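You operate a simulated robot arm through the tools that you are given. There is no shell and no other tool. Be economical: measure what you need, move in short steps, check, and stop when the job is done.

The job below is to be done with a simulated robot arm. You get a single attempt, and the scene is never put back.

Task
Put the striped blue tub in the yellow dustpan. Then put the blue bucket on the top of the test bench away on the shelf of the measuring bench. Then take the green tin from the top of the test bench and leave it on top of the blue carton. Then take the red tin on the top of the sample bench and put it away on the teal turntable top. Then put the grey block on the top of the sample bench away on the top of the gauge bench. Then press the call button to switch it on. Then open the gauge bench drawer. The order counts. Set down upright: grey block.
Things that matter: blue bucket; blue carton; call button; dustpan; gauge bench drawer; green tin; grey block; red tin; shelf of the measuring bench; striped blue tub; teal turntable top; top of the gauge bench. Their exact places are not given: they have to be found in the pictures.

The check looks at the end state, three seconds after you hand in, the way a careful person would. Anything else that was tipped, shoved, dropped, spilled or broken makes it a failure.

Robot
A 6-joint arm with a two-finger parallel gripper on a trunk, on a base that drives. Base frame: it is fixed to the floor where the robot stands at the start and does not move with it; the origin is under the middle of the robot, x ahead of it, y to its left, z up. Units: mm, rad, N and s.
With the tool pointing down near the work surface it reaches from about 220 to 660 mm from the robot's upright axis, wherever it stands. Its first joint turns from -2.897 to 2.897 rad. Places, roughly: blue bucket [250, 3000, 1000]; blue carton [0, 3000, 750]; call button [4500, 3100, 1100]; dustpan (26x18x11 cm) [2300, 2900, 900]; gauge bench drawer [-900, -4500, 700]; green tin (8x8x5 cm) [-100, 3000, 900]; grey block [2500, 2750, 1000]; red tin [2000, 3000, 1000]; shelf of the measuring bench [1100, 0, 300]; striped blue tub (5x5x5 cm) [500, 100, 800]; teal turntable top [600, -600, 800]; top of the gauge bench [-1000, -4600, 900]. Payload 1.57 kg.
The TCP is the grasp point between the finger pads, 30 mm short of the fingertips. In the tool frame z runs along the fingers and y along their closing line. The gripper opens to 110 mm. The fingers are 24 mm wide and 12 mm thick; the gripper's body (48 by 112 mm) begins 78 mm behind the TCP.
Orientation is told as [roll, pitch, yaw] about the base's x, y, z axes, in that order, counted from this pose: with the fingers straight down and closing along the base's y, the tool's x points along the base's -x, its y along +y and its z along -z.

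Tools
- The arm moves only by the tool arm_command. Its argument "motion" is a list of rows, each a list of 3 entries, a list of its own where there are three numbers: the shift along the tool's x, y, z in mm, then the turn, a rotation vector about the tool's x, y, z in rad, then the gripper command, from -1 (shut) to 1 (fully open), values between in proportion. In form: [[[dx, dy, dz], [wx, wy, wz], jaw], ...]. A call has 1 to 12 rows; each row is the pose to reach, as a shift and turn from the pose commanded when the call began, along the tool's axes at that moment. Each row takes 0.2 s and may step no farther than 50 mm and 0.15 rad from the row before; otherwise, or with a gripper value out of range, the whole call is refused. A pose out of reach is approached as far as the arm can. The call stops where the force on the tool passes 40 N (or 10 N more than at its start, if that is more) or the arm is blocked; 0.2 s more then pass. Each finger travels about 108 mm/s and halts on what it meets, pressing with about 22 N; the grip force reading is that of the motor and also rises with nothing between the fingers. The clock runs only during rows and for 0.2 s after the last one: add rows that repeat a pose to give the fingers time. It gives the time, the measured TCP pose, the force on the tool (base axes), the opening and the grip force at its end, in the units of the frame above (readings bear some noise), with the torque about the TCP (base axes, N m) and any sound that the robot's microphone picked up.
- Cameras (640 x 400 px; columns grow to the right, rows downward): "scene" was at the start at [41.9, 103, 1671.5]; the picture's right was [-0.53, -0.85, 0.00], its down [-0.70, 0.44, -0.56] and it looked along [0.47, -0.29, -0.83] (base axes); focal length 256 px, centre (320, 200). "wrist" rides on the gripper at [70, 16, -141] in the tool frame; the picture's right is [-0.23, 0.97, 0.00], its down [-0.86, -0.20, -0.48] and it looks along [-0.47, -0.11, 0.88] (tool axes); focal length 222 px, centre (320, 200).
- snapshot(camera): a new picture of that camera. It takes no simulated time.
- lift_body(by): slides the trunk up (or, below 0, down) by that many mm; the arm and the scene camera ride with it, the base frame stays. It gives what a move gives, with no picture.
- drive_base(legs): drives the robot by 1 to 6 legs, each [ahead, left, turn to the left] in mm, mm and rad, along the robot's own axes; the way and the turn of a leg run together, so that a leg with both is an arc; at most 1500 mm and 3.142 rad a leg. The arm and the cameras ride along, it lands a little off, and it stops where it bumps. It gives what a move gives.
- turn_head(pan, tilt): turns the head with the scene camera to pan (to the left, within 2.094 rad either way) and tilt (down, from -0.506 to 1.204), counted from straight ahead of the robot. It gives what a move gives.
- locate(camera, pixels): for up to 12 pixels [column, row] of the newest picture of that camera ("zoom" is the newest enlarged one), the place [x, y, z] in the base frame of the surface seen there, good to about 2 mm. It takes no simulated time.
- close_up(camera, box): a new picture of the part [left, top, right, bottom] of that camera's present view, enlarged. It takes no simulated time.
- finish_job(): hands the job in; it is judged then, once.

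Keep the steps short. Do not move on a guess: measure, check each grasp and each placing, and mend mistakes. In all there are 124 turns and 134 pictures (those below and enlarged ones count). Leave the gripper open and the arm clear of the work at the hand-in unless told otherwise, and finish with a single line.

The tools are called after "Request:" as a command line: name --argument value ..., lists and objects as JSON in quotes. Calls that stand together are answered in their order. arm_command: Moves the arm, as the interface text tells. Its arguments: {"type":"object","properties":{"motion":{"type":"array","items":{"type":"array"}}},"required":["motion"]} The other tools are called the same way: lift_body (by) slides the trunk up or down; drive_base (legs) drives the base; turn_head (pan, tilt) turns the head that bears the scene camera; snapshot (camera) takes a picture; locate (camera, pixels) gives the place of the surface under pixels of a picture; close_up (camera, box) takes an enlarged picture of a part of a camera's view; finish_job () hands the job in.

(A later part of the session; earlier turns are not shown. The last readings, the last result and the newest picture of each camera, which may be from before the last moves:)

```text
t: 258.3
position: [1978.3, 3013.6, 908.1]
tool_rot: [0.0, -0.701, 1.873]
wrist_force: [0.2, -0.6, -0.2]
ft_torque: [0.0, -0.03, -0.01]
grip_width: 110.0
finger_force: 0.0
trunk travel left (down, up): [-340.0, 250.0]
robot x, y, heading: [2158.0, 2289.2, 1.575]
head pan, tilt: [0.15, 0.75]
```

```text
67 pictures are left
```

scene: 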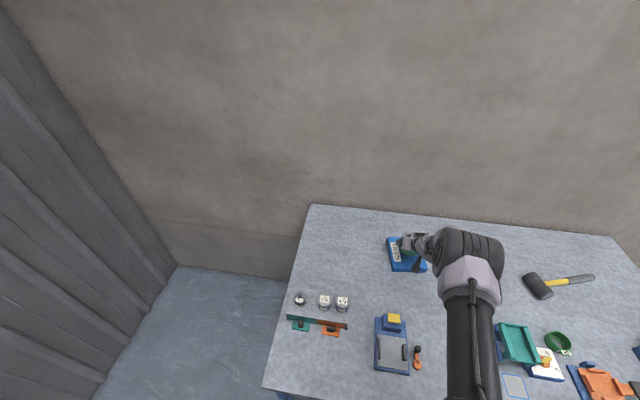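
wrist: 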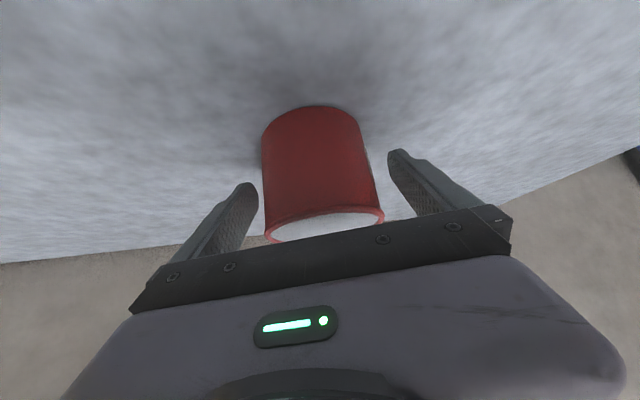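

The fingers are around the red tin, so I'll close and lift with the trunk.

Request:
arm_command --motion '[[[0, 0, 0], [0, 0, 0], 0.6], [[0, 0, 0], [0, 0, 0], 0.3], [[0, 0, 0], [0, 0, 0], 0], [[0, 0, 0], [0, 0, 0], 0], [[0, 0, 0], [0, 0, 0], 0]]'

Request:
lift_body --by 150

Request:
snapshot --camera "wrist"

```text
t: 259.5
position: [1977.9, 3012.5, 909.3]
tool_rot: [0.0, -0.699, 1.872]
wrist_force: [1.2, 1.5, 0.7]
ft_torque: [-0.04, 0.04, -0.02]
grip_width: 79.4
finger_force: 22.2
trunk travel left (down, up): [-340.0, 250.0]
robot x, y, heading: [2156.4, 2295.2, 1.58]
head pan, tilt: [0.15, 0.75]
```

```text
t: 261.3
position: [1979.2, 3014.4, 1057.8]
tool_rot: [0.001, -0.7, 1.872]
wrist_force: [0.6, -0.5, -4.4]
ft_torque: [0.0, 0.03, 0.04]
grip_width: 79.7
finger_force: 21.5
trunk travel left (down, up): [-490.0, 100.0]
robot x, y, heading: [2157.7, 2291.1, 1.573]
head pan, tilt: [0.15, 0.75]
```

```text
66 pictures are left
```

wrist: 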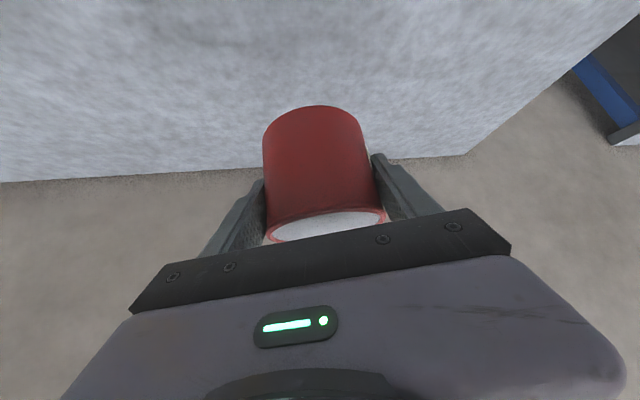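

The red tin is held firmly. I'll raise another 90 mm to clear the press lever, back off, and bring the arm in.

Request:
lift_body --by 90

Request:
drive_base --legs '[[-450, 0, 0]]'

Request:
arm_command --motion '[[[20, -20, -17], [0, 0, 0], 0], [[46, -40, -39], [0, 0, 0], 0], [[76, -60, -64], [0, 0, 0], 0], [[107, -80, -90], [0, 0, 0], 0], [[138, -100, -116], [0, 0, 0], 0], [[153, -110, -129], [0, 0, 0], 0], [[153, -110, -129], [0, 0, 0], 0]]'

Request:
snapshot --camera "scene"

```text
t: 262.5
position: [1978.4, 3013.3, 1148.3]
tool_rot: [0.002, -0.7, 1.874]
wrist_force: [-0.6, 0.2, -3.9]
ft_torque: [0.01, -0.03, 0.01]
grip_width: 79.5
finger_force: 21.7
trunk travel left (down, up): [-580.0, 10.0]
robot x, y, heading: [2151.8, 2292.5, 1.571]
head pan, tilt: [0.15, 0.75]
```

```text
t: 265.2
position: [1977.2, 2558.4, 1148.0]
tool_rot: [0.0, -0.699, 1.876]
wrist_force: [-0.3, -0.8, -3.8]
ft_torque: [-0.01, -0.03, -0.03]
grip_width: 79.7
finger_force: 21.7
trunk travel left (down, up): [-580.0, 10.0]
robot x, y, heading: [2161.1, 1837.0, 1.573]
head pan, tilt: [0.15, 0.75]
```

```text
t: 266.9
position: [2143.2, 2402.6, 1149.0]
tool_rot: [0.0, -0.701, 1.877]
wrist_force: [-0.8, 0.3, -3.9]
ft_torque: [-0.02, 0.01, -0.05]
grip_width: 79.3
finger_force: 22.4
trunk travel left (down, up): [-580.0, 10.0]
robot x, y, heading: [2159.1, 1835.7, 1.579]
head pan, tilt: [0.15, 0.75]
```

```text
65 pictures are left
```

scene: 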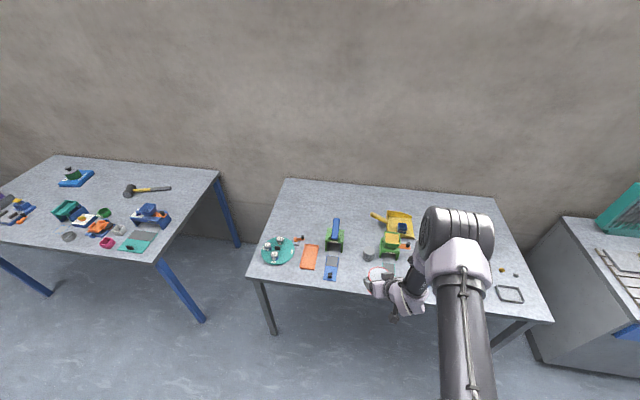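

Everything is in place. Now I'll carry the red tin around to the turntable bench near the start area.

Request:
drive_base --legs '[[0, 1500, 0], [0, 690, 0], [-1500, 0, 0], [-930, 0, 0], [0, 0, -1.577]]'

Request:
turn_head --pan 0.3 --tilt 0.9

Request:
snapshot --camera "scene"

Request:
snapshot --camera "wrist"

```text
t: 292.8
position: [571.1, -573.1, 1148.3]
tool_rot: [-0.001, -0.701, 0.303]
wrist_force: [-0.2, 1.0, -3.3]
ft_torque: [-0.03, -0.01, 0.01]
grip_width: 79.5
finger_force: 21.7
trunk travel left (down, up): [-580.0, 10.0]
robot x, y, heading: [5.7, -588.4, -0.001]
head pan, tilt: [0.15, 0.75]
```

```text
t: 293.5
position: [570.9, -571.3, 1149.3]
tool_rot: [-0.001, -0.7, 0.303]
wrist_force: [0.1, -1.2, -4.2]
ft_torque: [0.01, 0.03, -0.02]
grip_width: 79.3
finger_force: 21.7
trunk travel left (down, up): [-580.0, 10.0]
robot x, y, heading: [6.9, -584.6, 0.005]
head pan, tilt: [0.3, 0.901]
```

```text
64 pictures are left
```

scene: 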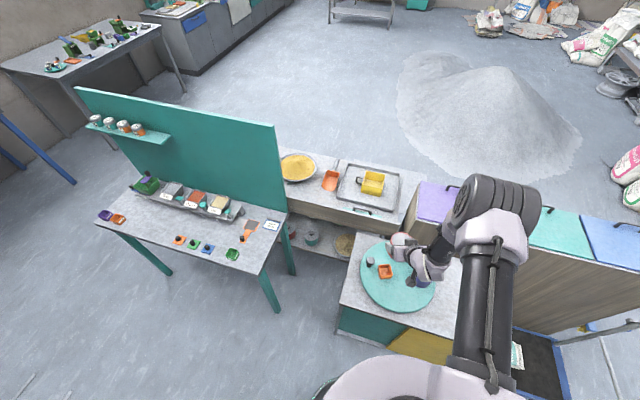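

```text
63 pictures are left
```

wrist: 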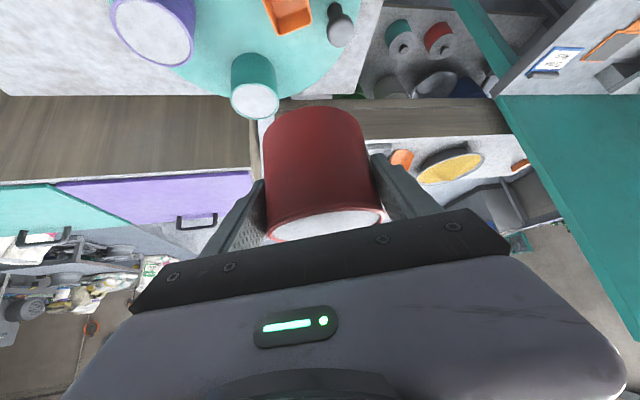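

The turntable holds a teal tin, a purple cup, an orange tray and a small weight. I'll measure the disc and its items.

Request:
locate --camera "scene" --pixels '[[361, 275], [385, 306], [425, 303], [380, 290], [385, 271], [371, 262], [395, 290], [415, 295], [370, 250], [390, 240], [436, 285]]'

Request:
locate --camera "wrist" --pixels '[[255, 100], [253, 65], [160, 45], [287, 15], [341, 30], [230, 40], [300, 60], [115, 10], [195, 50], [340, 70]]'

Request:
close_up --camera "scene" --box '[340, 220, 460, 320]'

```text
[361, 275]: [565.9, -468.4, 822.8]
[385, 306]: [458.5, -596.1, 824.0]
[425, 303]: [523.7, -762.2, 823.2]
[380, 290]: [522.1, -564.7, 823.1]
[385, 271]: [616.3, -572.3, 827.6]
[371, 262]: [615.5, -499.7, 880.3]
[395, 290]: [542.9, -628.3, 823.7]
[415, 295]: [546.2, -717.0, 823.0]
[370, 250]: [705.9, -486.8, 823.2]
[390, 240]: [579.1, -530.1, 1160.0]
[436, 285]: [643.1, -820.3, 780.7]
```

```text
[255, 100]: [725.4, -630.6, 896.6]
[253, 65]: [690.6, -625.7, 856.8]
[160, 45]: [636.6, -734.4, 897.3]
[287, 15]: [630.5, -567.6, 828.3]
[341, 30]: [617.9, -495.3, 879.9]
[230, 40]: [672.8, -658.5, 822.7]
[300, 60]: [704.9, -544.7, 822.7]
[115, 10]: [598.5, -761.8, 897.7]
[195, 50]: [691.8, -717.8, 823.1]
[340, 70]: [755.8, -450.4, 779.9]
```

```text
4.00 times, centred on (400, 270) of scene
```

zoom: 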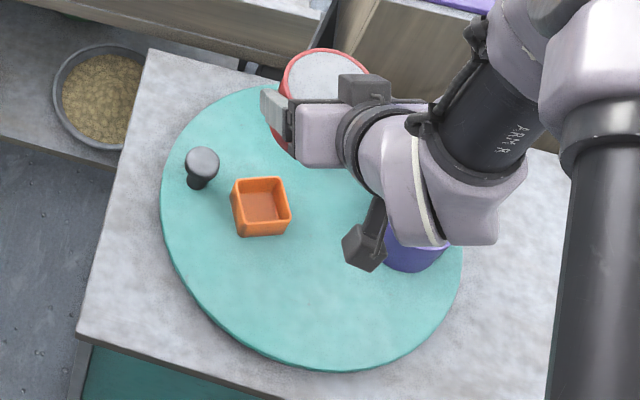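

The disc is at z 823, centre about (612,−625), radius 160. There's a free spot at about (540,−640), clear of the cup, tray and teal tin. I'll move over it and lower.

Request:
arm_command --motion '[[[12, -18, -10], [0, 0, 0], 0], [[25, -36, -21], [0, 0, 0], 0], [[37.7, -53.7, -31.7], [0, 0, 0], 0], [[37.7, -53.7, -31.7], [0, 0, 0], 0]]'

Request:
lift_body --by -235

Request:
snapshot --camera "wrist"

Request:
snapshot --camera "scene"

```text
t: 294.5
position: [540.8, -638.1, 1149.2]
tool_rot: [0.0, -0.699, 0.305]
wrist_force: [0.0, 0.5, -2.5]
ft_torque: [0.0, 0.05, -0.04]
grip_width: 79.4
finger_force: 22.3
trunk travel left (down, up): [-580.0, 10.0]
robot x, y, heading: [6.7, -589.6, 0.005]
head pan, tilt: [0.3, 0.901]
```

```text
t: 297.0
position: [539.7, -636.4, 913.4]
tool_rot: [-0.001, -0.7, 0.304]
wrist_force: [-0.7, 0.1, -3.8]
ft_torque: [0.02, -0.01, -0.01]
grip_width: 79.5
finger_force: 21.9
trunk travel left (down, up): [-345.0, 245.0]
robot x, y, heading: [6.2, -586.5, 0.006]
head pan, tilt: [0.3, 0.901]
```

```text
61 pictures are left
```

wrist: 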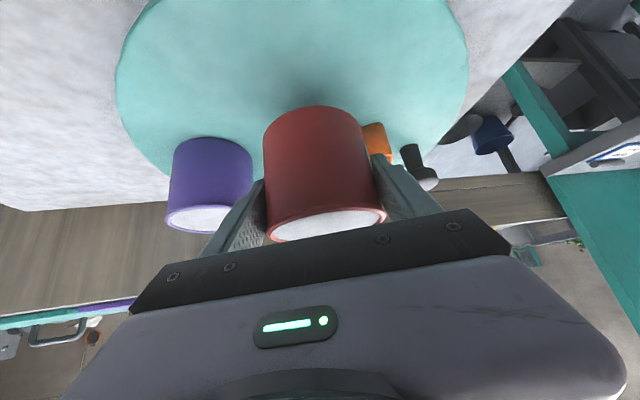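

```text
60 pictures are left
```

scene: 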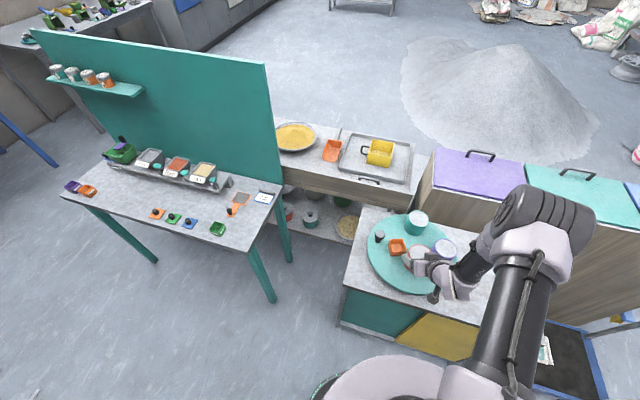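

It's clear all round. I'll lower 38 mm with the trunk, then the last few millimetres with the arm.

Request:
lift_body --by -38

Request:
arm_command --motion '[[[0.7, 0, 0.8], [0, 0, 0], 0], [[1.4, 0, 1.6], [0, 0, 0], 0], [[2.1, 0, 2.4], [0, 0, 0], 0], [[2.1, 0, 2.4], [0, 0, 0], 0]]'

```text
t: 297.8
position: [540.9, -638.2, 876.7]
tool_rot: [0.0, -0.699, 0.302]
wrist_force: [0.6, 1.1, -3.4]
ft_torque: [0.01, -0.04, -0.01]
grip_width: 79.3
finger_force: 22.6
trunk travel left (down, up): [-307.0, 283.0]
robot x, y, heading: [9.2, -592.1, 0.003]
head pan, tilt: [0.3, 0.901]
```

```text
t: 298.8
position: [540.6, -637.6, 872.2]
tool_rot: [-0.002, -0.701, 0.304]
wrist_force: [-0.3, 1.5, 9.7]
ft_torque: [0.35, 0.35, 0.04]
grip_width: 79.6
finger_force: 21.8
trunk travel left (down, up): [-307.0, 283.0]
robot x, y, heading: [7.2, -589.5, 0.002]
head pan, tilt: [0.3, 0.901]
```

The tin has touched down (about +13 N). I'll open to roughly 95 mm and check.

Request:
arm_command --motion '[[[0, 0, 0], [0, 0, 0], 0.55], [[0, 0, 0], [0, 0, 0], 0.7], [[0, 0, 0], [0, 0, 0], 0.75], [[0, 0, 0], [0, 0, 0], 0.75], [[0, 0, -30], [0, 0, 0], 0.75], [[0, 0, -70], [0, 0, 0], 0.75], [[0, 0, -115], [0, 0, 0], 0.75], [[0, 0, -160], [0, 0, 0], 0.75], [[0, 0, -200], [0, 0, 0], 0.75]]'

Request:
snapshot --camera "wrist"

Request:
close_up --camera "scene" --box '[320, 180, 480, 320]'

```text
t: 300.8
position: [414.9, -675.3, 1024.0]
tool_rot: [0.0, -0.7, 0.301]
wrist_force: [-0.3, 0.4, 0.3]
ft_torque: [0.02, 0.02, 0.02]
grip_width: 96.3
finger_force: 0.0
trunk travel left (down, up): [-307.0, 283.0]
robot x, y, heading: [5.5, -586.7, 0.005]
head pan, tilt: [0.3, 0.901]
```

```text
59 pictures are left
```

wrist: 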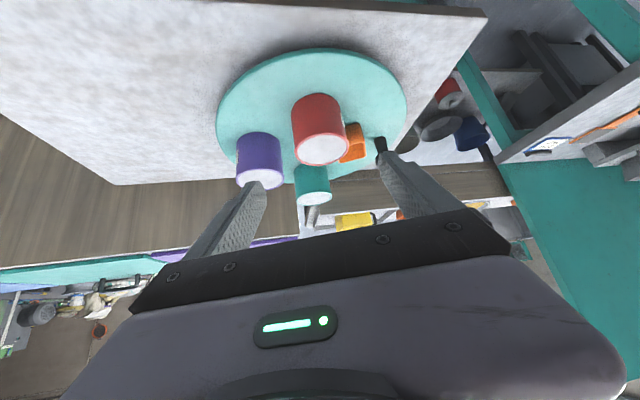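

```text
2.86 times, centred on (400, 250) of scene
```

zoom: 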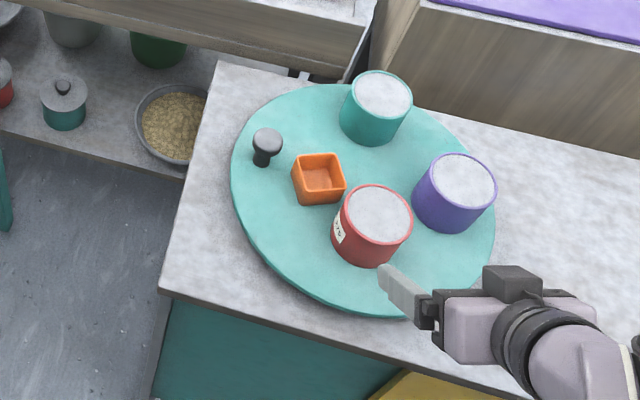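

The red tin stands on the turntable and its neighbours are untouched. Next I'll bring the tool back to straight down and return to the sample bench for the grey block.

Request:
arm_command --motion '[[[0, 0, -10], [0, 0.14, 0], 0.75], [[0, 0, -20], [0, 0.28, 0], 0.75], [[0, 0, -30], [0, 0.42, 0], 0.75], [[0, 0, -40], [0, 0.56, 0], 0.75], [[0, 0, -40], [0, 0.7, 0], 0.75], [[0, 0, -40], [0, 0.7, 0], 0.75]]'

Request:
arm_command --motion '[[[0, 0, 0], [0, 0, 0.1], 0.75], [[0, 0, 0], [0, 0, 0.2], 0.75], [[0, 0, 0], [0, 0, 0.3], 0.75], [[0, 0, 0], [0, 0, 0.3], 0.75]]'

Request:
drive_base --legs '[[0, 0, 1.568], [1500, 0, 0], [940, 0, 0], [0, -1500, 0], [0, -960, 0]]'

Request:
turn_head --pan 0.2 --tilt 0.85

Request:
snapshot --camera "scene"

```text
t: 302.2
position: [388.0, -680.7, 1051.0]
tool_rot: [0.045, -0.039, 0.303]
wrist_force: [-0.3, 0.3, 0.2]
ft_torque: [-0.01, 0.0, 0.02]
grip_width: 96.2
finger_force: 0.1
out of reach, approached as far as the arm can: row 3, 4, 5, 6
trunk travel left (down, up): [-307.0, 283.0]
robot x, y, heading: [5.0, -587.1, 0.002]
head pan, tilt: [0.3, 0.901]
```

```text
t: 303.2
position: [387.9, -681.5, 1051.5]
tool_rot: [0.056, -0.026, 0.002]
wrist_force: [-0.1, -0.3, -0.1]
ft_torque: [-0.01, -0.01, -0.01]
grip_width: 96.5
finger_force: 0.1
trunk travel left (down, up): [-307.0, 283.0]
robot x, y, heading: [6.2, -587.2, 0.003]
head pan, tilt: [0.3, 0.901]
```

```text
t: 330.7
position: [2572.6, 2247.8, 1051.6]
tool_rot: [0.056, -0.024, 1.558]
wrist_force: [0.4, -0.7, 0.6]
ft_torque: [0.02, 0.0, 0.03]
grip_width: 96.2
finger_force: 0.0
trunk travel left (down, up): [-307.0, 283.0]
robot x, y, heading: [2477.1, 1865.9, 1.561]
head pan, tilt: [0.3, 0.901]
```

```text
t: 331.3
position: [2573.0, 2246.8, 1051.5]
tool_rot: [0.056, -0.025, 1.56]
wrist_force: [0.7, 0.2, 0.1]
ft_torque: [-0.01, -0.04, 0.01]
grip_width: 96.5
finger_force: 0.0
trunk travel left (down, up): [-307.0, 283.0]
robot x, y, heading: [2472.7, 1866.8, 1.56]
head pan, tilt: [0.201, 0.85]
```

```text
57 pictures are left
```

scene: 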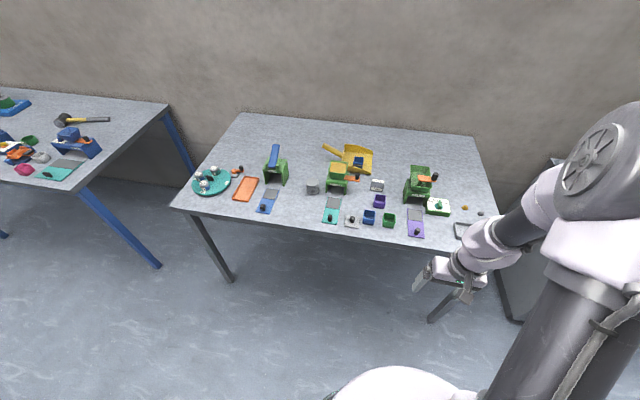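

Request:
close_up --camera "scene" --box '[330, 160, 420, 216]'

```text
7.11 times, centred on (375, 188) of scene
```

zoom: 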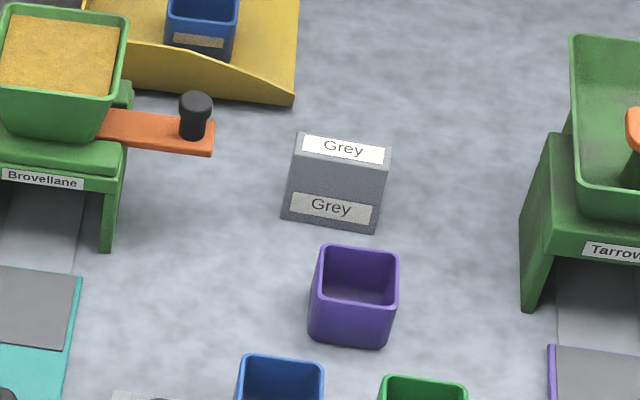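

Request:
locate --camera "zoom" --pixels '[[302, 134], [388, 147], [384, 166], [294, 155], [285, 215], [377, 230], [343, 148], [335, 185], [340, 250], [205, 100], [213, 150], [340, 125]]'

```text
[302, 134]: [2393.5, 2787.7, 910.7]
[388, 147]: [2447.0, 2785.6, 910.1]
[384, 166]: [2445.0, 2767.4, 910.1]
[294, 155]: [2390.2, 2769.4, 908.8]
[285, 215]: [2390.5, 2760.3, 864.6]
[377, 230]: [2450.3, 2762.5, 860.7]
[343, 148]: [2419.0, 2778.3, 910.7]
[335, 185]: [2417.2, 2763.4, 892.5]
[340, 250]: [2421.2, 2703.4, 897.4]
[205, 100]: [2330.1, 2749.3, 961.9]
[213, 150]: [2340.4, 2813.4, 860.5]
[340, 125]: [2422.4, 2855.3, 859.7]
```

Grey block: centre (2419.5, 2778), 57 mm wide in x, z 860–910. I'll level the tool, shift it left 145 mm, and drive up.

Request:
arm_command --motion '[[[-15, 36, -10], [0.028, 0.012, 0], 0.75], [[-25, 72, -20], [0.056, 0.025, 0], 0.6], [[-30, 108, -30], [0.056, 0.025, 0], 0.4], [[-30, 145, -30], [0.056, 0.025, 0], 0.4], [[-30, 145, -30], [0.056, 0.025, 0], 0.4]]'

Request:
drive_base --legs '[[0, 10, 0.011], [385, 0, 0]]'

Request:
snapshot --camera "wrist"

```text
t: 332.5
position: [2461.4, 2279.9, 1060.2]
tool_rot: [0.1, -0.118, 1.573]
wrist_force: [0.4, -0.1, -0.1]
ft_torque: [-0.03, 0.01, -0.01]
grip_width: 77.1
finger_force: 0.1
out of reach, approached as far as the arm can: row 2, 3, 4, 5
trunk travel left (down, up): [-307.0, 283.0]
robot x, y, heading: [2474.4, 1870.9, 1.563]
head pan, tilt: [0.201, 0.85]
```

```text
t: 335.3
position: [2447.7, 2670.1, 1060.8]
tool_rot: [0.103, -0.117, 1.581]
wrist_force: [0.2, 0.7, -0.1]
ft_torque: [0.0, 0.01, 0.02]
grip_width: 77.0
finger_force: 0.1
trunk travel left (down, up): [-307.0, 283.0]
robot x, y, heading: [2463.7, 2257.5, 1.571]
head pan, tilt: [0.201, 0.85]
```

```text
55 pictures are left
```

wrist: 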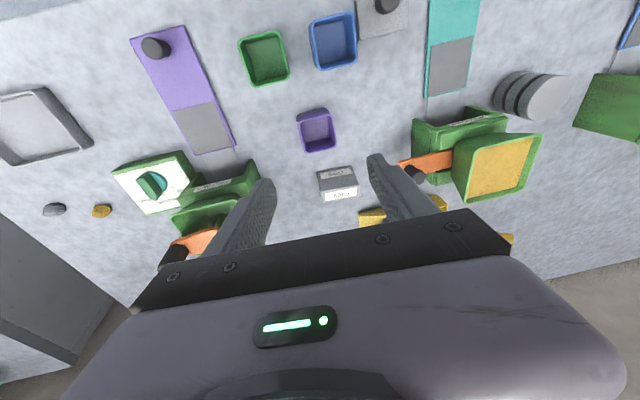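

The arm was too folded to level the tool at that height. I'll raise the trunk 120 mm and move forward and down over the block, then see what tilt remains.

Request:
lift_body --by 120

Request:
arm_command --motion '[[[-25, 7, 35], [0, 0, 0], 0.4], [[-50, 14, 70], [0, 0, 0], 0.4], [[-75, 21, 105], [0, 0, 0], 0.4], [[-95, 28, 135], [0, 0, 0], 0.4], [[-95, 28, 135], [0, 0, 0], 0.4]]'

```text
t: 336.8
position: [2446.6, 2670.8, 1179.7]
tool_rot: [0.104, -0.116, 1.582]
wrist_force: [-0.2, -0.5, 0.3]
ft_torque: [0.0, 0.02, -0.01]
grip_width: 76.9
finger_force: 0.1
trunk travel left (down, up): [-427.0, 163.0]
robot x, y, heading: [2462.2, 2253.3, 1.57]
head pan, tilt: [0.201, 0.85]
```

```text
t: 338.0
position: [2406.1, 2777.1, 1060.5]
tool_rot: [0.104, -0.117, 1.582]
wrist_force: [-0.3, -0.5, 0.5]
ft_torque: [0.0, -0.01, 0.02]
grip_width: 77.0
finger_force: 0.0
trunk travel left (down, up): [-427.0, 163.0]
robot x, y, heading: [2461.3, 2255.6, 1.571]
head pan, tilt: [0.201, 0.85]
```

I'll level the tool here.

Request:
arm_command --motion '[[[0, -6, 0], [0.052, 0.058, 0.005], 0.4], [[0, -13, 0], [0.104, 0.117, 0.011], 0.4], [[0, -13, 0], [0.104, 0.117, 0.011], 0.4]]'

Request:
snapshot --camera "wrist"

```text
t: 338.8
position: [2412.3, 2773.3, 1058.8]
tool_rot: [0.085, -0.093, 1.583]
wrist_force: [-0.1, 0.1, -0.2]
ft_torque: [-0.01, 0.0, 0.01]
grip_width: 77.0
finger_force: 0.0
out of reach, approached as far as the arm can: row 1, 2, 3
trunk travel left (down, up): [-427.0, 163.0]
robot x, y, heading: [2461.2, 2255.7, 1.574]
head pan, tilt: [0.201, 0.85]
```

```text
54 pictures are left
```

wrist: 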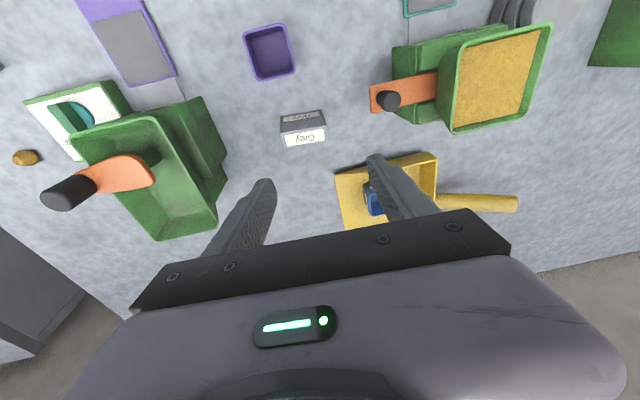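

The arm seems stuck at a wrist limit from the earlier folded pose. I'll tilt forward again to free it and then re-level at this longer reach.

Request:
arm_command --motion '[[[0, 0, 0], [0.04, -0.1, 0], 0.4], [[0, 0, 0], [0.085, -0.2, 0], 0.4], [[0, 0, 0], [0.085, -0.33, 0], 0.4], [[0, 0, 0], [0.085, -0.33, 0.01], 0.4], [[0, 0, 0], [0.085, -0.2, 0.01], 0.4], [[0, 0, 0], [0.085, -0.07, 0.01], 0.4], [[0, 0, 0], [0.085, 0.03, 0.01], 0.4], [[0, 0, 0], [0.085, 0.093, 0.01], 0.4], [[0, 0, 0], [0.085, 0.093, 0.01], 0.4]]'

Request:
snapshot --camera "scene"

```text
t: 340.8
position: [2413.0, 2772.6, 1059.4]
tool_rot: [0.001, 0.003, 1.579]
wrist_force: [-1.0, -0.7, -0.6]
ft_torque: [0.07, -0.06, -0.01]
grip_width: 77.0
finger_force: 0.0
out of reach, approached as far as the arm can: row 3, 4, 6, 7, 8
trunk travel left (down, up): [-427.0, 163.0]
robot x, y, heading: [2462.5, 2256.6, 1.565]
head pan, tilt: [0.201, 0.85]
```

```text
53 pictures are left
```

scene: 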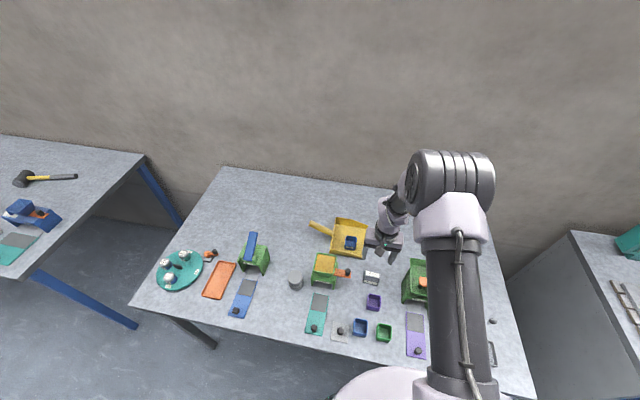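

The tool is level now. I'll descend to the block, stopping at z 893.

Request:
arm_command --motion '[[[-5.4, -6.6, 40], [0, 0, 0.008], 0.4], [[-5.4, -6.6, 80], [0, 0, 0.008], 0.4], [[-5.4, -6.6, 120], [0, 0, 0.008], 0.4], [[-5.4, -6.6, 120], [0, 0, 0.008], 0.4]]'

Request:
snapshot --camera "wrist"

```text
t: 341.8
position: [2418.9, 2777.0, 939.2]
tool_rot: [0.001, -0.001, 1.569]
wrist_force: [-0.5, -0.1, 0.6]
ft_torque: [-0.05, 0.0, 0.01]
grip_width: 76.9
finger_force: 0.0
trunk travel left (down, up): [-427.0, 163.0]
robot x, y, heading: [2465.2, 2255.8, 1.569]
head pan, tilt: [0.201, 0.85]
```

```text
52 pictures are left
```

wrist: 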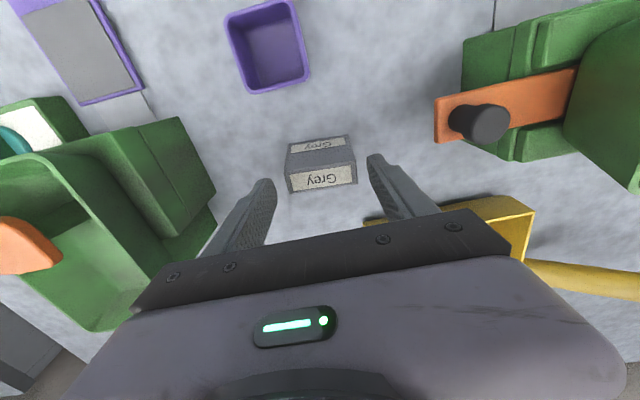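

The block is centred. I'll go down 46 mm, close, then lift.

Request:
arm_command --motion '[[[0, 0, 25], [0, 0, 0], 0.4], [[0, 0, 46], [0, 0, 0], 0.4], [[0, 0, 46], [0, 0, 0], 0.2], [[0, 0, 46], [0, 0, 0], 0], [[0, 0, 46], [0, 0, 0], -0.2], [[0, 0, 46], [0, 0, 0], -0.4], [[0, 0, 46], [0, 0, 0], -0.4]]'

Request:
lift_body --by 155

Request:
snapshot --camera "wrist"

```text
t: 343.4
position: [2417.8, 2777.1, 892.9]
tool_rot: [0.002, 0.0, 1.571]
wrist_force: [0.2, 0.3, 0.7]
ft_torque: [0.02, -0.01, 0.02]
grip_width: 60.1
finger_force: 22.2
trunk travel left (down, up): [-427.0, 163.0]
robot x, y, heading: [2460.2, 2259.8, 1.573]
head pan, tilt: [0.201, 0.85]
```

```text
t: 345.2
position: [2418.1, 2777.1, 1047.8]
tool_rot: [0.001, 0.001, 1.571]
wrist_force: [0.4, -0.5, 0.3]
ft_torque: [-0.02, 0.01, 0.01]
grip_width: 59.8
finger_force: 22.4
trunk travel left (down, up): [-582.0, 8.0]
robot x, y, heading: [2464.6, 2255.4, 1.578]
head pan, tilt: [0.201, 0.85]
```

```text
51 pictures are left
```

wrist: 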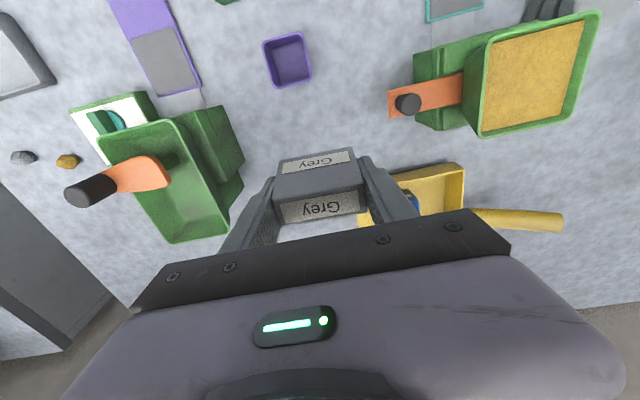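

The block is held. I'll back off and head south toward the gauge bench, turning to look along the way.

Request:
drive_base --legs '[[-400, 0, 0], [0, 1500, 0], [0, 965, 0], [-1500, 0, 0], [-900, 0, 0], [0, 0, 3.135]]'

Request:
turn_head --pan 0.15 --tilt 0.45

Request:
snapshot --camera "scene"

```text
t: 377.9
position: [30.3, -1036.1, 1047.2]
tool_rot: [0.002, 0.001, -1.573]
wrist_force: [0.1, 0.1, 0.0]
ft_torque: [-0.01, 0.0, 0.03]
grip_width: 59.3
finger_force: 21.9
trunk travel left (down, up): [-582.0, 8.0]
robot x, y, heading: [-15.1, -513.9, -1.572]
head pan, tilt: [0.201, 0.85]
```

```text
t: 378.8
position: [30.8, -1035.0, 1047.3]
tool_rot: [0.0, 0.001, -1.574]
wrist_force: [0.1, -0.3, -0.5]
ft_torque: [0.0, 0.02, -0.03]
grip_width: 59.2
finger_force: 22.0
trunk travel left (down, up): [-582.0, 8.0]
robot x, y, heading: [-15.6, -512.8, -1.574]
head pan, tilt: [0.15, 0.45]
```

```text
50 pictures are left
```

scene: 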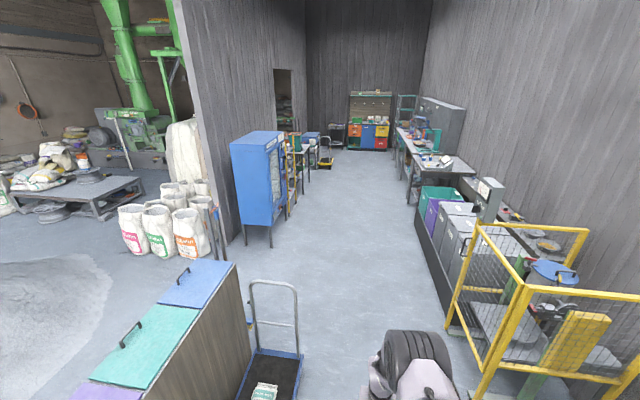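

There's a clear corridor to the south, with benches along the right-hand wall. I'll measure them.

Request:
locate --camera "scene" --pixels '[[440, 175], [473, 173], [412, 150], [400, 130], [420, 205], [445, 320], [245, 225], [300, 375], [330, 225], [350, 160], [447, 160], [405, 185]]'

Request:
close_up --camera "scene" --box '[380, 90, 500, 220]'

```text
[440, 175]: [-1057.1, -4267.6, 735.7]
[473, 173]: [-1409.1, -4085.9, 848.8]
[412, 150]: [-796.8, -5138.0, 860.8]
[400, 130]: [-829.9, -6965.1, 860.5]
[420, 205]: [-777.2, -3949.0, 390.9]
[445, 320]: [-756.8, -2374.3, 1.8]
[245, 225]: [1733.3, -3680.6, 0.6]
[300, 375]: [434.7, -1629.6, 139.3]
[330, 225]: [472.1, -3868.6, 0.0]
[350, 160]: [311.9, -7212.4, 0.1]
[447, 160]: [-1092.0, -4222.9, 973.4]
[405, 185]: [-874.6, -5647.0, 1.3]
```

```text
3.08 times, centred on (440, 155) of scene
```

zoom: 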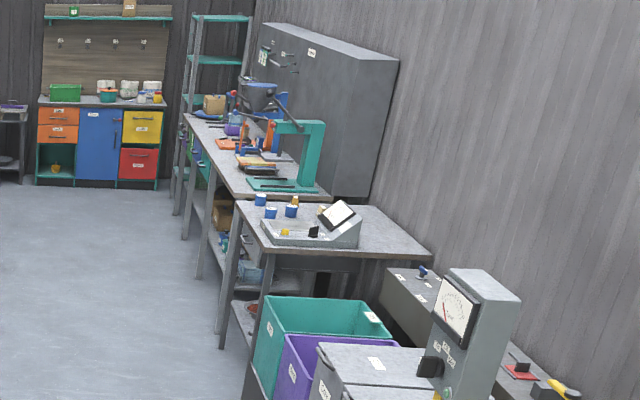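

The bench with the sloped meter (front edge x≈−797, y −4100 to −5100) looks like the gauge bench. I'll drive down the corridor and face it.

Request:
drive_base --legs '[[1500, 0, 0], [1500, 0, 0], [950, 0, 0], [0, 0, -1.571]]'

Request:
turn_head --pan 0.0 --tilt 0.7

Request:
snapshot --camera "scene"

```text
t: 401.3
position: [-534.7, -4428.4, 1047.8]
tool_rot: [0.0, 0.0, 3.123]
wrist_force: [-0.4, 0.5, 0.0]
ft_torque: [-0.01, -0.04, 0.01]
grip_width: 59.3
finger_force: 22.4
trunk travel left (down, up): [-582.0, 8.0]
robot x, y, heading: [-13.6, -4391.2, 3.126]
head pan, tilt: [0.15, 0.45]
```

```text
t: 402.1
position: [-535.0, -4428.7, 1046.8]
tool_rot: [0.001, 0.0, 3.123]
wrist_force: [0.4, 0.1, -1.3]
ft_torque: [-0.01, -0.03, 0.03]
grip_width: 59.2
finger_force: 22.2
trunk travel left (down, up): [-582.0, 8.0]
robot x, y, heading: [-13.9, -4389.2, 3.125]
head pan, tilt: [0.0, 0.7]
```

```text
48 pictures are left
```

scene: 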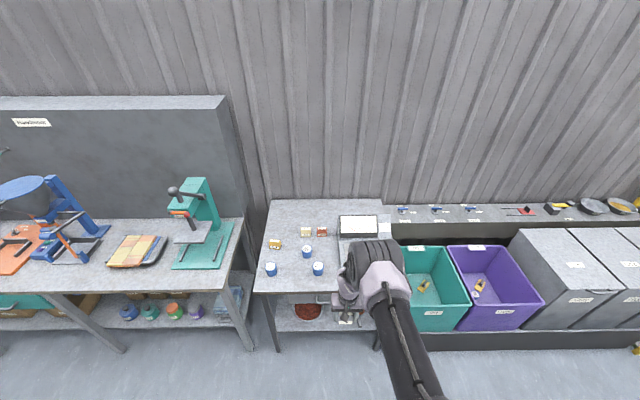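

Request:
close_up --camera "scene" --box '[240, 190, 400, 360]'

Request:
locate --camera "scene" --pixels '[[254, 292], [345, 293], [272, 200], [382, 200], [271, 268], [317, 268], [307, 252], [275, 244], [306, 231], [290, 285], [295, 255], [340, 260]]'

```text
2.35 times, centred on (320, 275) of scene
```

zoom: 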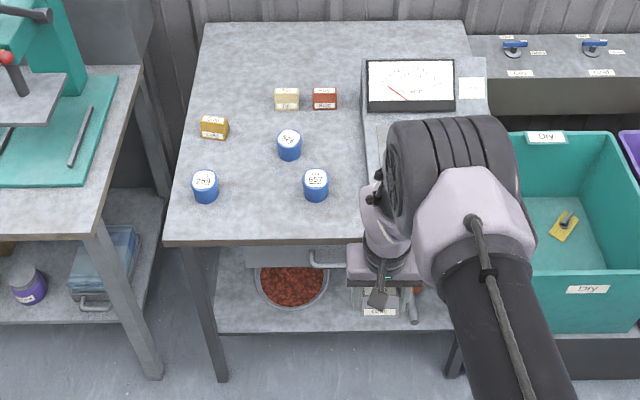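

```text
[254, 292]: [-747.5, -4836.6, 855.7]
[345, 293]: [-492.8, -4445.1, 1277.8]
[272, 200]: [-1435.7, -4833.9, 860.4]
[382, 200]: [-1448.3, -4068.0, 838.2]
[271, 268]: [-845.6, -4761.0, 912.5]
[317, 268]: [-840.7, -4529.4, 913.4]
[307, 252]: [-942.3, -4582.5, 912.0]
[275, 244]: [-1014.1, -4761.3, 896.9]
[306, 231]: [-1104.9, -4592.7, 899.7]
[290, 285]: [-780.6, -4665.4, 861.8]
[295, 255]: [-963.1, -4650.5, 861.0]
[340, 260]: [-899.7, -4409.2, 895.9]
```

Bench top at z 861, front edge x≈−747. There's a free spot at (−862,−4645) between the blue cans. I'll drive so the block is above it.

Request:
drive_base --legs '[[0, 222, 0], [323, 0, 0]]'

Request:
lift_body --by -100

Request:
snapshot --camera "wrist"

Request:
snapshot --camera "scene"

```text
t: 405.5
position: [-861.8, -4648.0, 1046.6]
tool_rot: [0.002, 0.0, 3.123]
wrist_force: [-0.8, -0.8, -0.6]
ft_torque: [0.02, -0.04, -0.01]
grip_width: 58.9
finger_force: 21.9
trunk travel left (down, up): [-582.0, 8.0]
robot x, y, heading: [-342.5, -4611.2, 3.121]
head pan, tilt: [0.0, 0.7]
```

```text
t: 406.9
position: [-859.9, -4647.8, 946.7]
tool_rot: [0.002, 0.001, 3.125]
wrist_force: [-0.5, -0.4, -0.2]
ft_torque: [0.02, -0.02, -0.03]
grip_width: 59.2
finger_force: 21.6
trunk travel left (down, up): [-482.0, 108.0]
robot x, y, heading: [-338.9, -4610.4, 3.127]
head pan, tilt: [0.0, 0.7]
```

```text
46 pictures are left
```

wrist: 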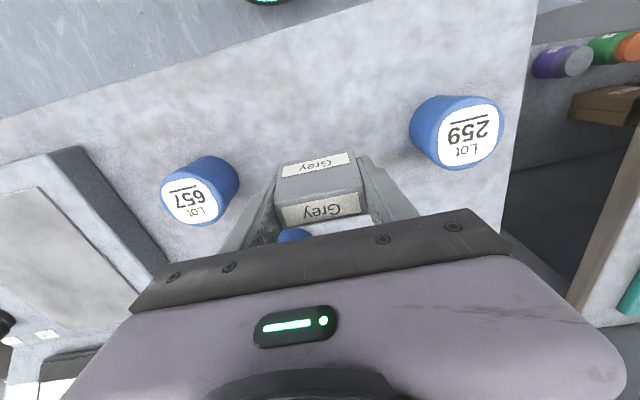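

```text
45 pictures are left
```

scene: 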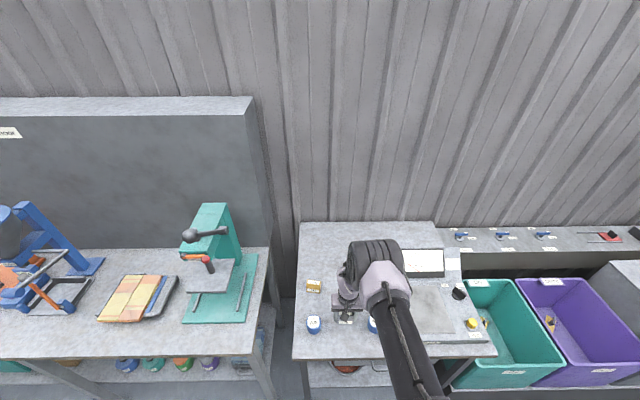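

It's clear on both sides. I'll lower to just above the surface, then settle it gently.

Request:
lift_body --by -50

Request:
arm_command --motion '[[[0, 0, 1], [0, 0, 0], -0.4], [[0, 0, 2], [0, 0, 0], -0.4], [[0, 0, 3], [0, 0, 0], -0.4], [[0, 0, 3], [0, 0, 0], -0.4]]'

```text
t: 407.8
position: [-861.5, -4648.0, 896.6]
tool_rot: [0.0, 0.0, 3.124]
wrist_force: [0.3, -0.1, -0.1]
ft_torque: [0.03, -0.02, 0.03]
grip_width: 59.2
finger_force: 21.6
trunk travel left (down, up): [-432.0, 158.0]
robot x, y, heading: [-340.0, -4612.5, 3.121]
head pan, tilt: [0.0, 0.7]
```

```text
t: 408.8
position: [-860.6, -4648.2, 893.7]
tool_rot: [0.002, 0.0, 3.123]
wrist_force: [0.7, 0.3, 0.3]
ft_torque: [0.03, 0.02, 0.01]
grip_width: 59.4
finger_force: 21.9
trunk travel left (down, up): [-432.0, 158.0]
robot x, y, heading: [-340.9, -4608.3, 3.12]
head pan, tilt: [0.0, 0.7]
```

Request:
arm_command --motion '[[[0, 0, 1], [0, 0, 0], -0.4], [[0, 0, 2], [0, 0, 0], -0.4], [[0, 0, 2], [0, 0, 0], -0.4]]'

Request:
snapshot --camera "wrist"

```text
t: 409.6
position: [-862.3, -4646.9, 891.4]
tool_rot: [0.002, -0.001, 3.124]
wrist_force: [1.2, 0.6, -0.8]
ft_torque: [0.03, 0.02, -0.01]
grip_width: 59.6
finger_force: 21.5
trunk travel left (down, up): [-432.0, 158.0]
robot x, y, heading: [-338.6, -4614.0, 3.123]
head pan, tilt: [0.0, 0.7]
```

```text
44 pictures are left
```

wrist: 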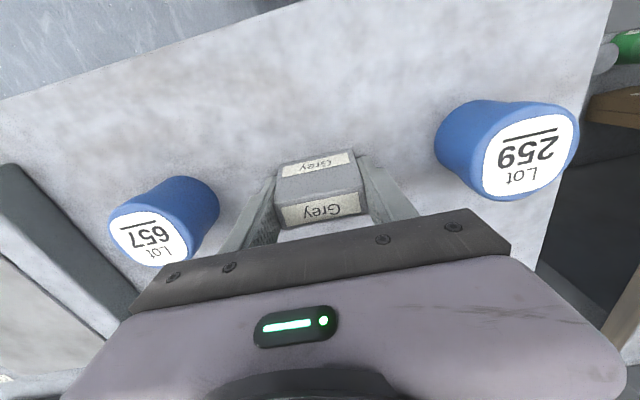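

The fingertips are about 1 mm above the surface, so I'll release, then lift clear.

Request:
arm_command --motion '[[[0, 0, 0], [0, 0, 0], 0.15], [[0, 0, 0], [0, 0, 0], 0.3], [[0, 0, 0], [0, 0, 0], 0.4], [[0, 0, 0], [0, 0, 0], 0.4], [[0, 0, -30], [0, 0, 0], 0.4], [[0, 0, -75], [0, 0, 0], 0.4], [[0, 0, -120], [0, 0, 0], 0.4], [[0, 0, -150], [0, 0, 0], 0.4]]'

Request:
snapshot --camera "wrist"

```text
t: 411.4
position: [-860.3, -4646.4, 1043.7]
tool_rot: [0.001, 0.0, 3.126]
wrist_force: [0.6, -0.3, 0.4]
ft_torque: [0.01, 0.02, 0.01]
grip_width: 77.1
finger_force: 0.1
trunk travel left (down, up): [-432.0, 158.0]
robot x, y, heading: [-337.1, -4609.2, 3.123]
head pan, tilt: [0.0, 0.7]
```

```text
43 pictures are left
```

wrist: 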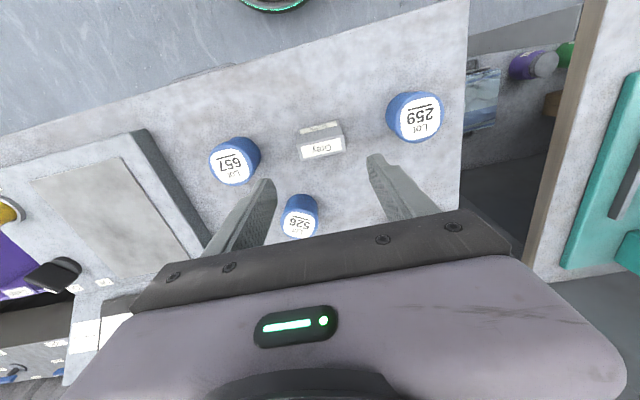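

The block stands upright on the gauge bench. Now the call button: I'll drive back north and then east.

Request:
drive_base --legs '[[-335, 0, 0], [0, 0, -1.552], [1500, 0, 0], [1500, 0, 0], [1500, 0, 0], [1500, 0, 0]]'

Request:
drive_base --legs '[[400, 0, 0], [0, -1500, 0], [0, -1500, 0], [0, -500, 0]]'

Request:
turn_head --pan -0.5 --tilt 0.35

Request:
snapshot --camera "scene"

```text
t: 445.8
position: [47.7, 1963.1, 1042.0]
tool_rot: [0.001, 0.001, 1.55]
wrist_force: [0.2, -0.2, -0.1]
ft_torque: [-0.04, 0.0, 0.02]
grip_width: 76.8
finger_force: 0.0
trunk travel left (down, up): [-432.0, 158.0]
robot x, y, heading: [79.8, 1441.7, 1.548]
head pan, tilt: [0.0, 0.7]
```

```text
t: 464.9
position: [3559.0, 2315.3, 1042.9]
tool_rot: [0.002, 0.001, 1.554]
wrist_force: [0.8, -0.5, 0.6]
ft_torque: [-0.01, -0.01, 0.01]
grip_width: 76.9
finger_force: 0.0
trunk travel left (down, up): [-432.0, 158.0]
robot x, y, heading: [3591.4, 1796.6, 1.551]
head pan, tilt: [0.0, 0.7]
```

```text
t: 465.8
position: [3558.1, 2315.3, 1042.7]
tool_rot: [0.0, -0.001, 1.553]
wrist_force: [0.3, 0.1, 0.6]
ft_torque: [-0.02, -0.03, -0.01]
grip_width: 77.1
finger_force: 0.2
trunk travel left (down, up): [-432.0, 158.0]
robot x, y, heading: [3594.1, 1798.1, 1.555]
head pan, tilt: [-0.499, 0.351]
```

```text
42 pictures are left
```

scene: 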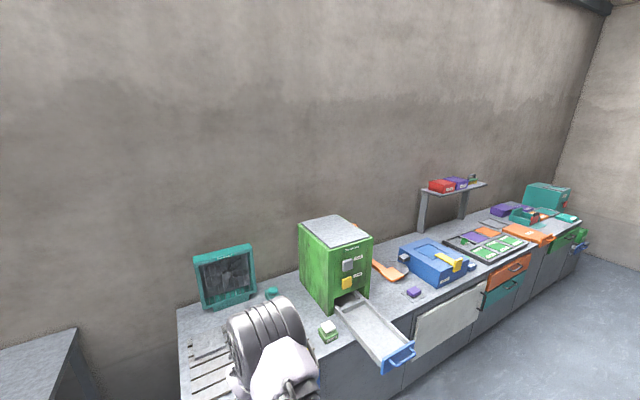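

A green cabinet has a grey and a yellow button on its front, at (348,266) and (347,283). I'll enlarge and measure.

Request:
close_up --camera "scene" --box '[295, 205, 425, 375]'

Request:
locate --camera "scene" --pixels '[[348, 266], [347, 283], [404, 259], [454, 188], [472, 178], [357, 225], [400, 355], [327, 330], [372, 275], [415, 350]]'

```text
2.35 times, centred on (360, 290) of scene
```

zoom: 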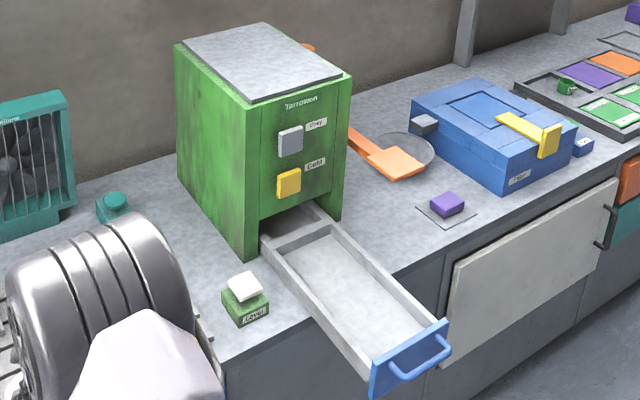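

```text
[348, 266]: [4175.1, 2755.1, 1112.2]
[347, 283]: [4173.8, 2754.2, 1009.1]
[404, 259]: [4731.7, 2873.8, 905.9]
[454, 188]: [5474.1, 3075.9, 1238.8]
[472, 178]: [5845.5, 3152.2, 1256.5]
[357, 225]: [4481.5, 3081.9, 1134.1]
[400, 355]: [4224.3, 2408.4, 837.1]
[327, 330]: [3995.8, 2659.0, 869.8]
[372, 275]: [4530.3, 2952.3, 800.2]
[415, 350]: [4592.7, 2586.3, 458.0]
```

Request:
close_up --camera "scene" --box '[330, 215, 378, 245]'

Request:
close_up --camera "scene" --box '[335, 248, 375, 298]'

```text
13.33 times, centred on (354, 230) of scene
```

zoom: 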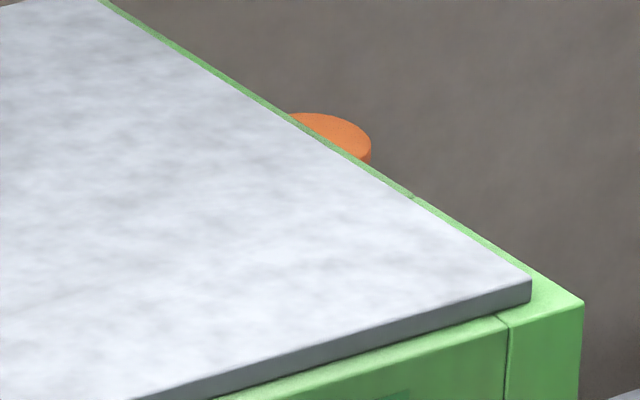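

```text
8.00 times, centred on (355, 273) of scene
```

zoom: 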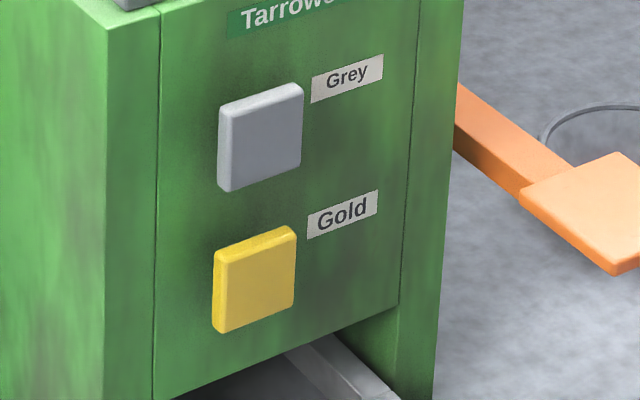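

Those two are labelled Grey and Gold, so neither is the call button. An orange disc at about (4481, 3082, 1134) hides behind the cabinet. I'll move right to see it.

Request:
drive_base --legs '[[0, -1250, 0.018]]'

Request:
turn_head --pan 0.25 --tilt 0.5

Request:
snapshot --camera "scene"

```text
t: 472.2
position: [4802.9, 2315.7, 1043.2]
tool_rot: [0.0, 0.0, 1.591]
wrist_force: [0.5, 0.1, 0.0]
ft_torque: [0.03, -0.01, 0.01]
grip_width: 76.9
finger_force: 0.1
trunk travel left (down, up): [-432.0, 158.0]
robot x, y, heading: [4858.6, 1796.2, 1.587]
head pan, tilt: [-0.499, 0.351]
```

```text
t: 473.3
position: [4803.8, 2316.6, 1042.1]
tool_rot: [0.002, 0.0, 1.59]
wrist_force: [0.2, 0.6, -1.0]
ft_torque: [0.0, 0.0, 0.0]
grip_width: 76.8
finger_force: 0.2
trunk travel left (down, up): [-432.0, 158.0]
robot x, y, heading: [4857.1, 1797.8, 1.591]
head pan, tilt: [0.25, 0.499]
```

```text
38 pictures are left
```

scene: 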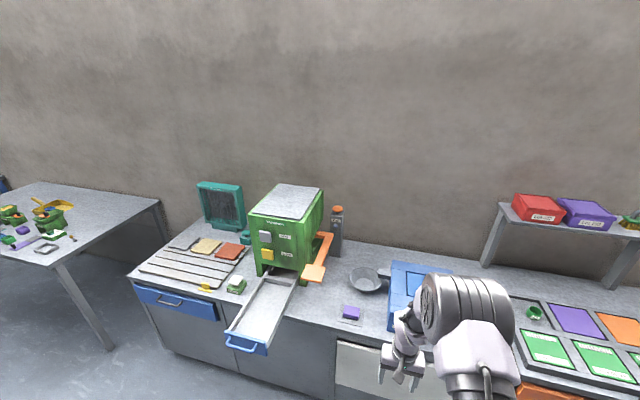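

Request:
close_up --camera "scene" --box '[300, 195, 380, 295]'

Request:
locate --camera "scene" --pixels '[[338, 208], [337, 220], [335, 240], [340, 252], [320, 265], [365, 285], [312, 205], [300, 262], [330, 232], [335, 320], [310, 300], [350, 340]]'

```text
4.00 times, centred on (340, 245) of scene
```

zoom: 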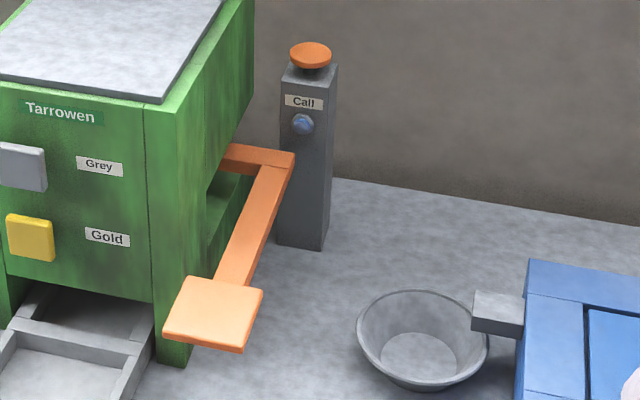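

```text
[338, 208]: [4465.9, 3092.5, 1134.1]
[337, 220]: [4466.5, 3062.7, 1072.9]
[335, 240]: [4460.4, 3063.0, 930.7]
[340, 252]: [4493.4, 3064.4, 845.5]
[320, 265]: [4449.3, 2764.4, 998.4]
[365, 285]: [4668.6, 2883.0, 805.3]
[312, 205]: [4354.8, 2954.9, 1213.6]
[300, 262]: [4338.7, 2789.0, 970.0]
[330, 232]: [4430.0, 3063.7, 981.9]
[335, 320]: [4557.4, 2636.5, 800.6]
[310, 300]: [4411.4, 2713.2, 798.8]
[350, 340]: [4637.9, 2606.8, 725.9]
```

The post is labelled "Call": an orange mushroom cap at (4466, 3092, 1134) with a lamp below it. I'll raise the trunk and drive in front of it, to the right of the green cabinet.

Request:
lift_body --by 155

Request:
drive_base --legs '[[0, 218, -0.018], [565, 0, 0]]'

```text
t: 475.1
position: [4803.2, 2315.1, 1198.4]
tool_rot: [0.002, -0.001, 1.59]
wrist_force: [-0.1, -0.5, 0.3]
ft_torque: [0.0, 0.01, 0.0]
grip_width: 76.9
finger_force: 0.0
trunk travel left (down, up): [-587.0, 3.0]
robot x, y, heading: [4858.6, 1796.9, 1.592]
head pan, tilt: [0.25, 0.499]
```

```text
t: 479.6
position: [4592.5, 2867.7, 1197.1]
tool_rot: [0.001, 0.0, 1.572]
wrist_force: [0.3, -0.6, 0.2]
ft_torque: [-0.02, 0.01, -0.02]
grip_width: 77.0
finger_force: 0.0
trunk travel left (down, up): [-587.0, 3.0]
robot x, y, heading: [4637.4, 2346.6, 1.568]
head pan, tilt: [0.25, 0.499]
```

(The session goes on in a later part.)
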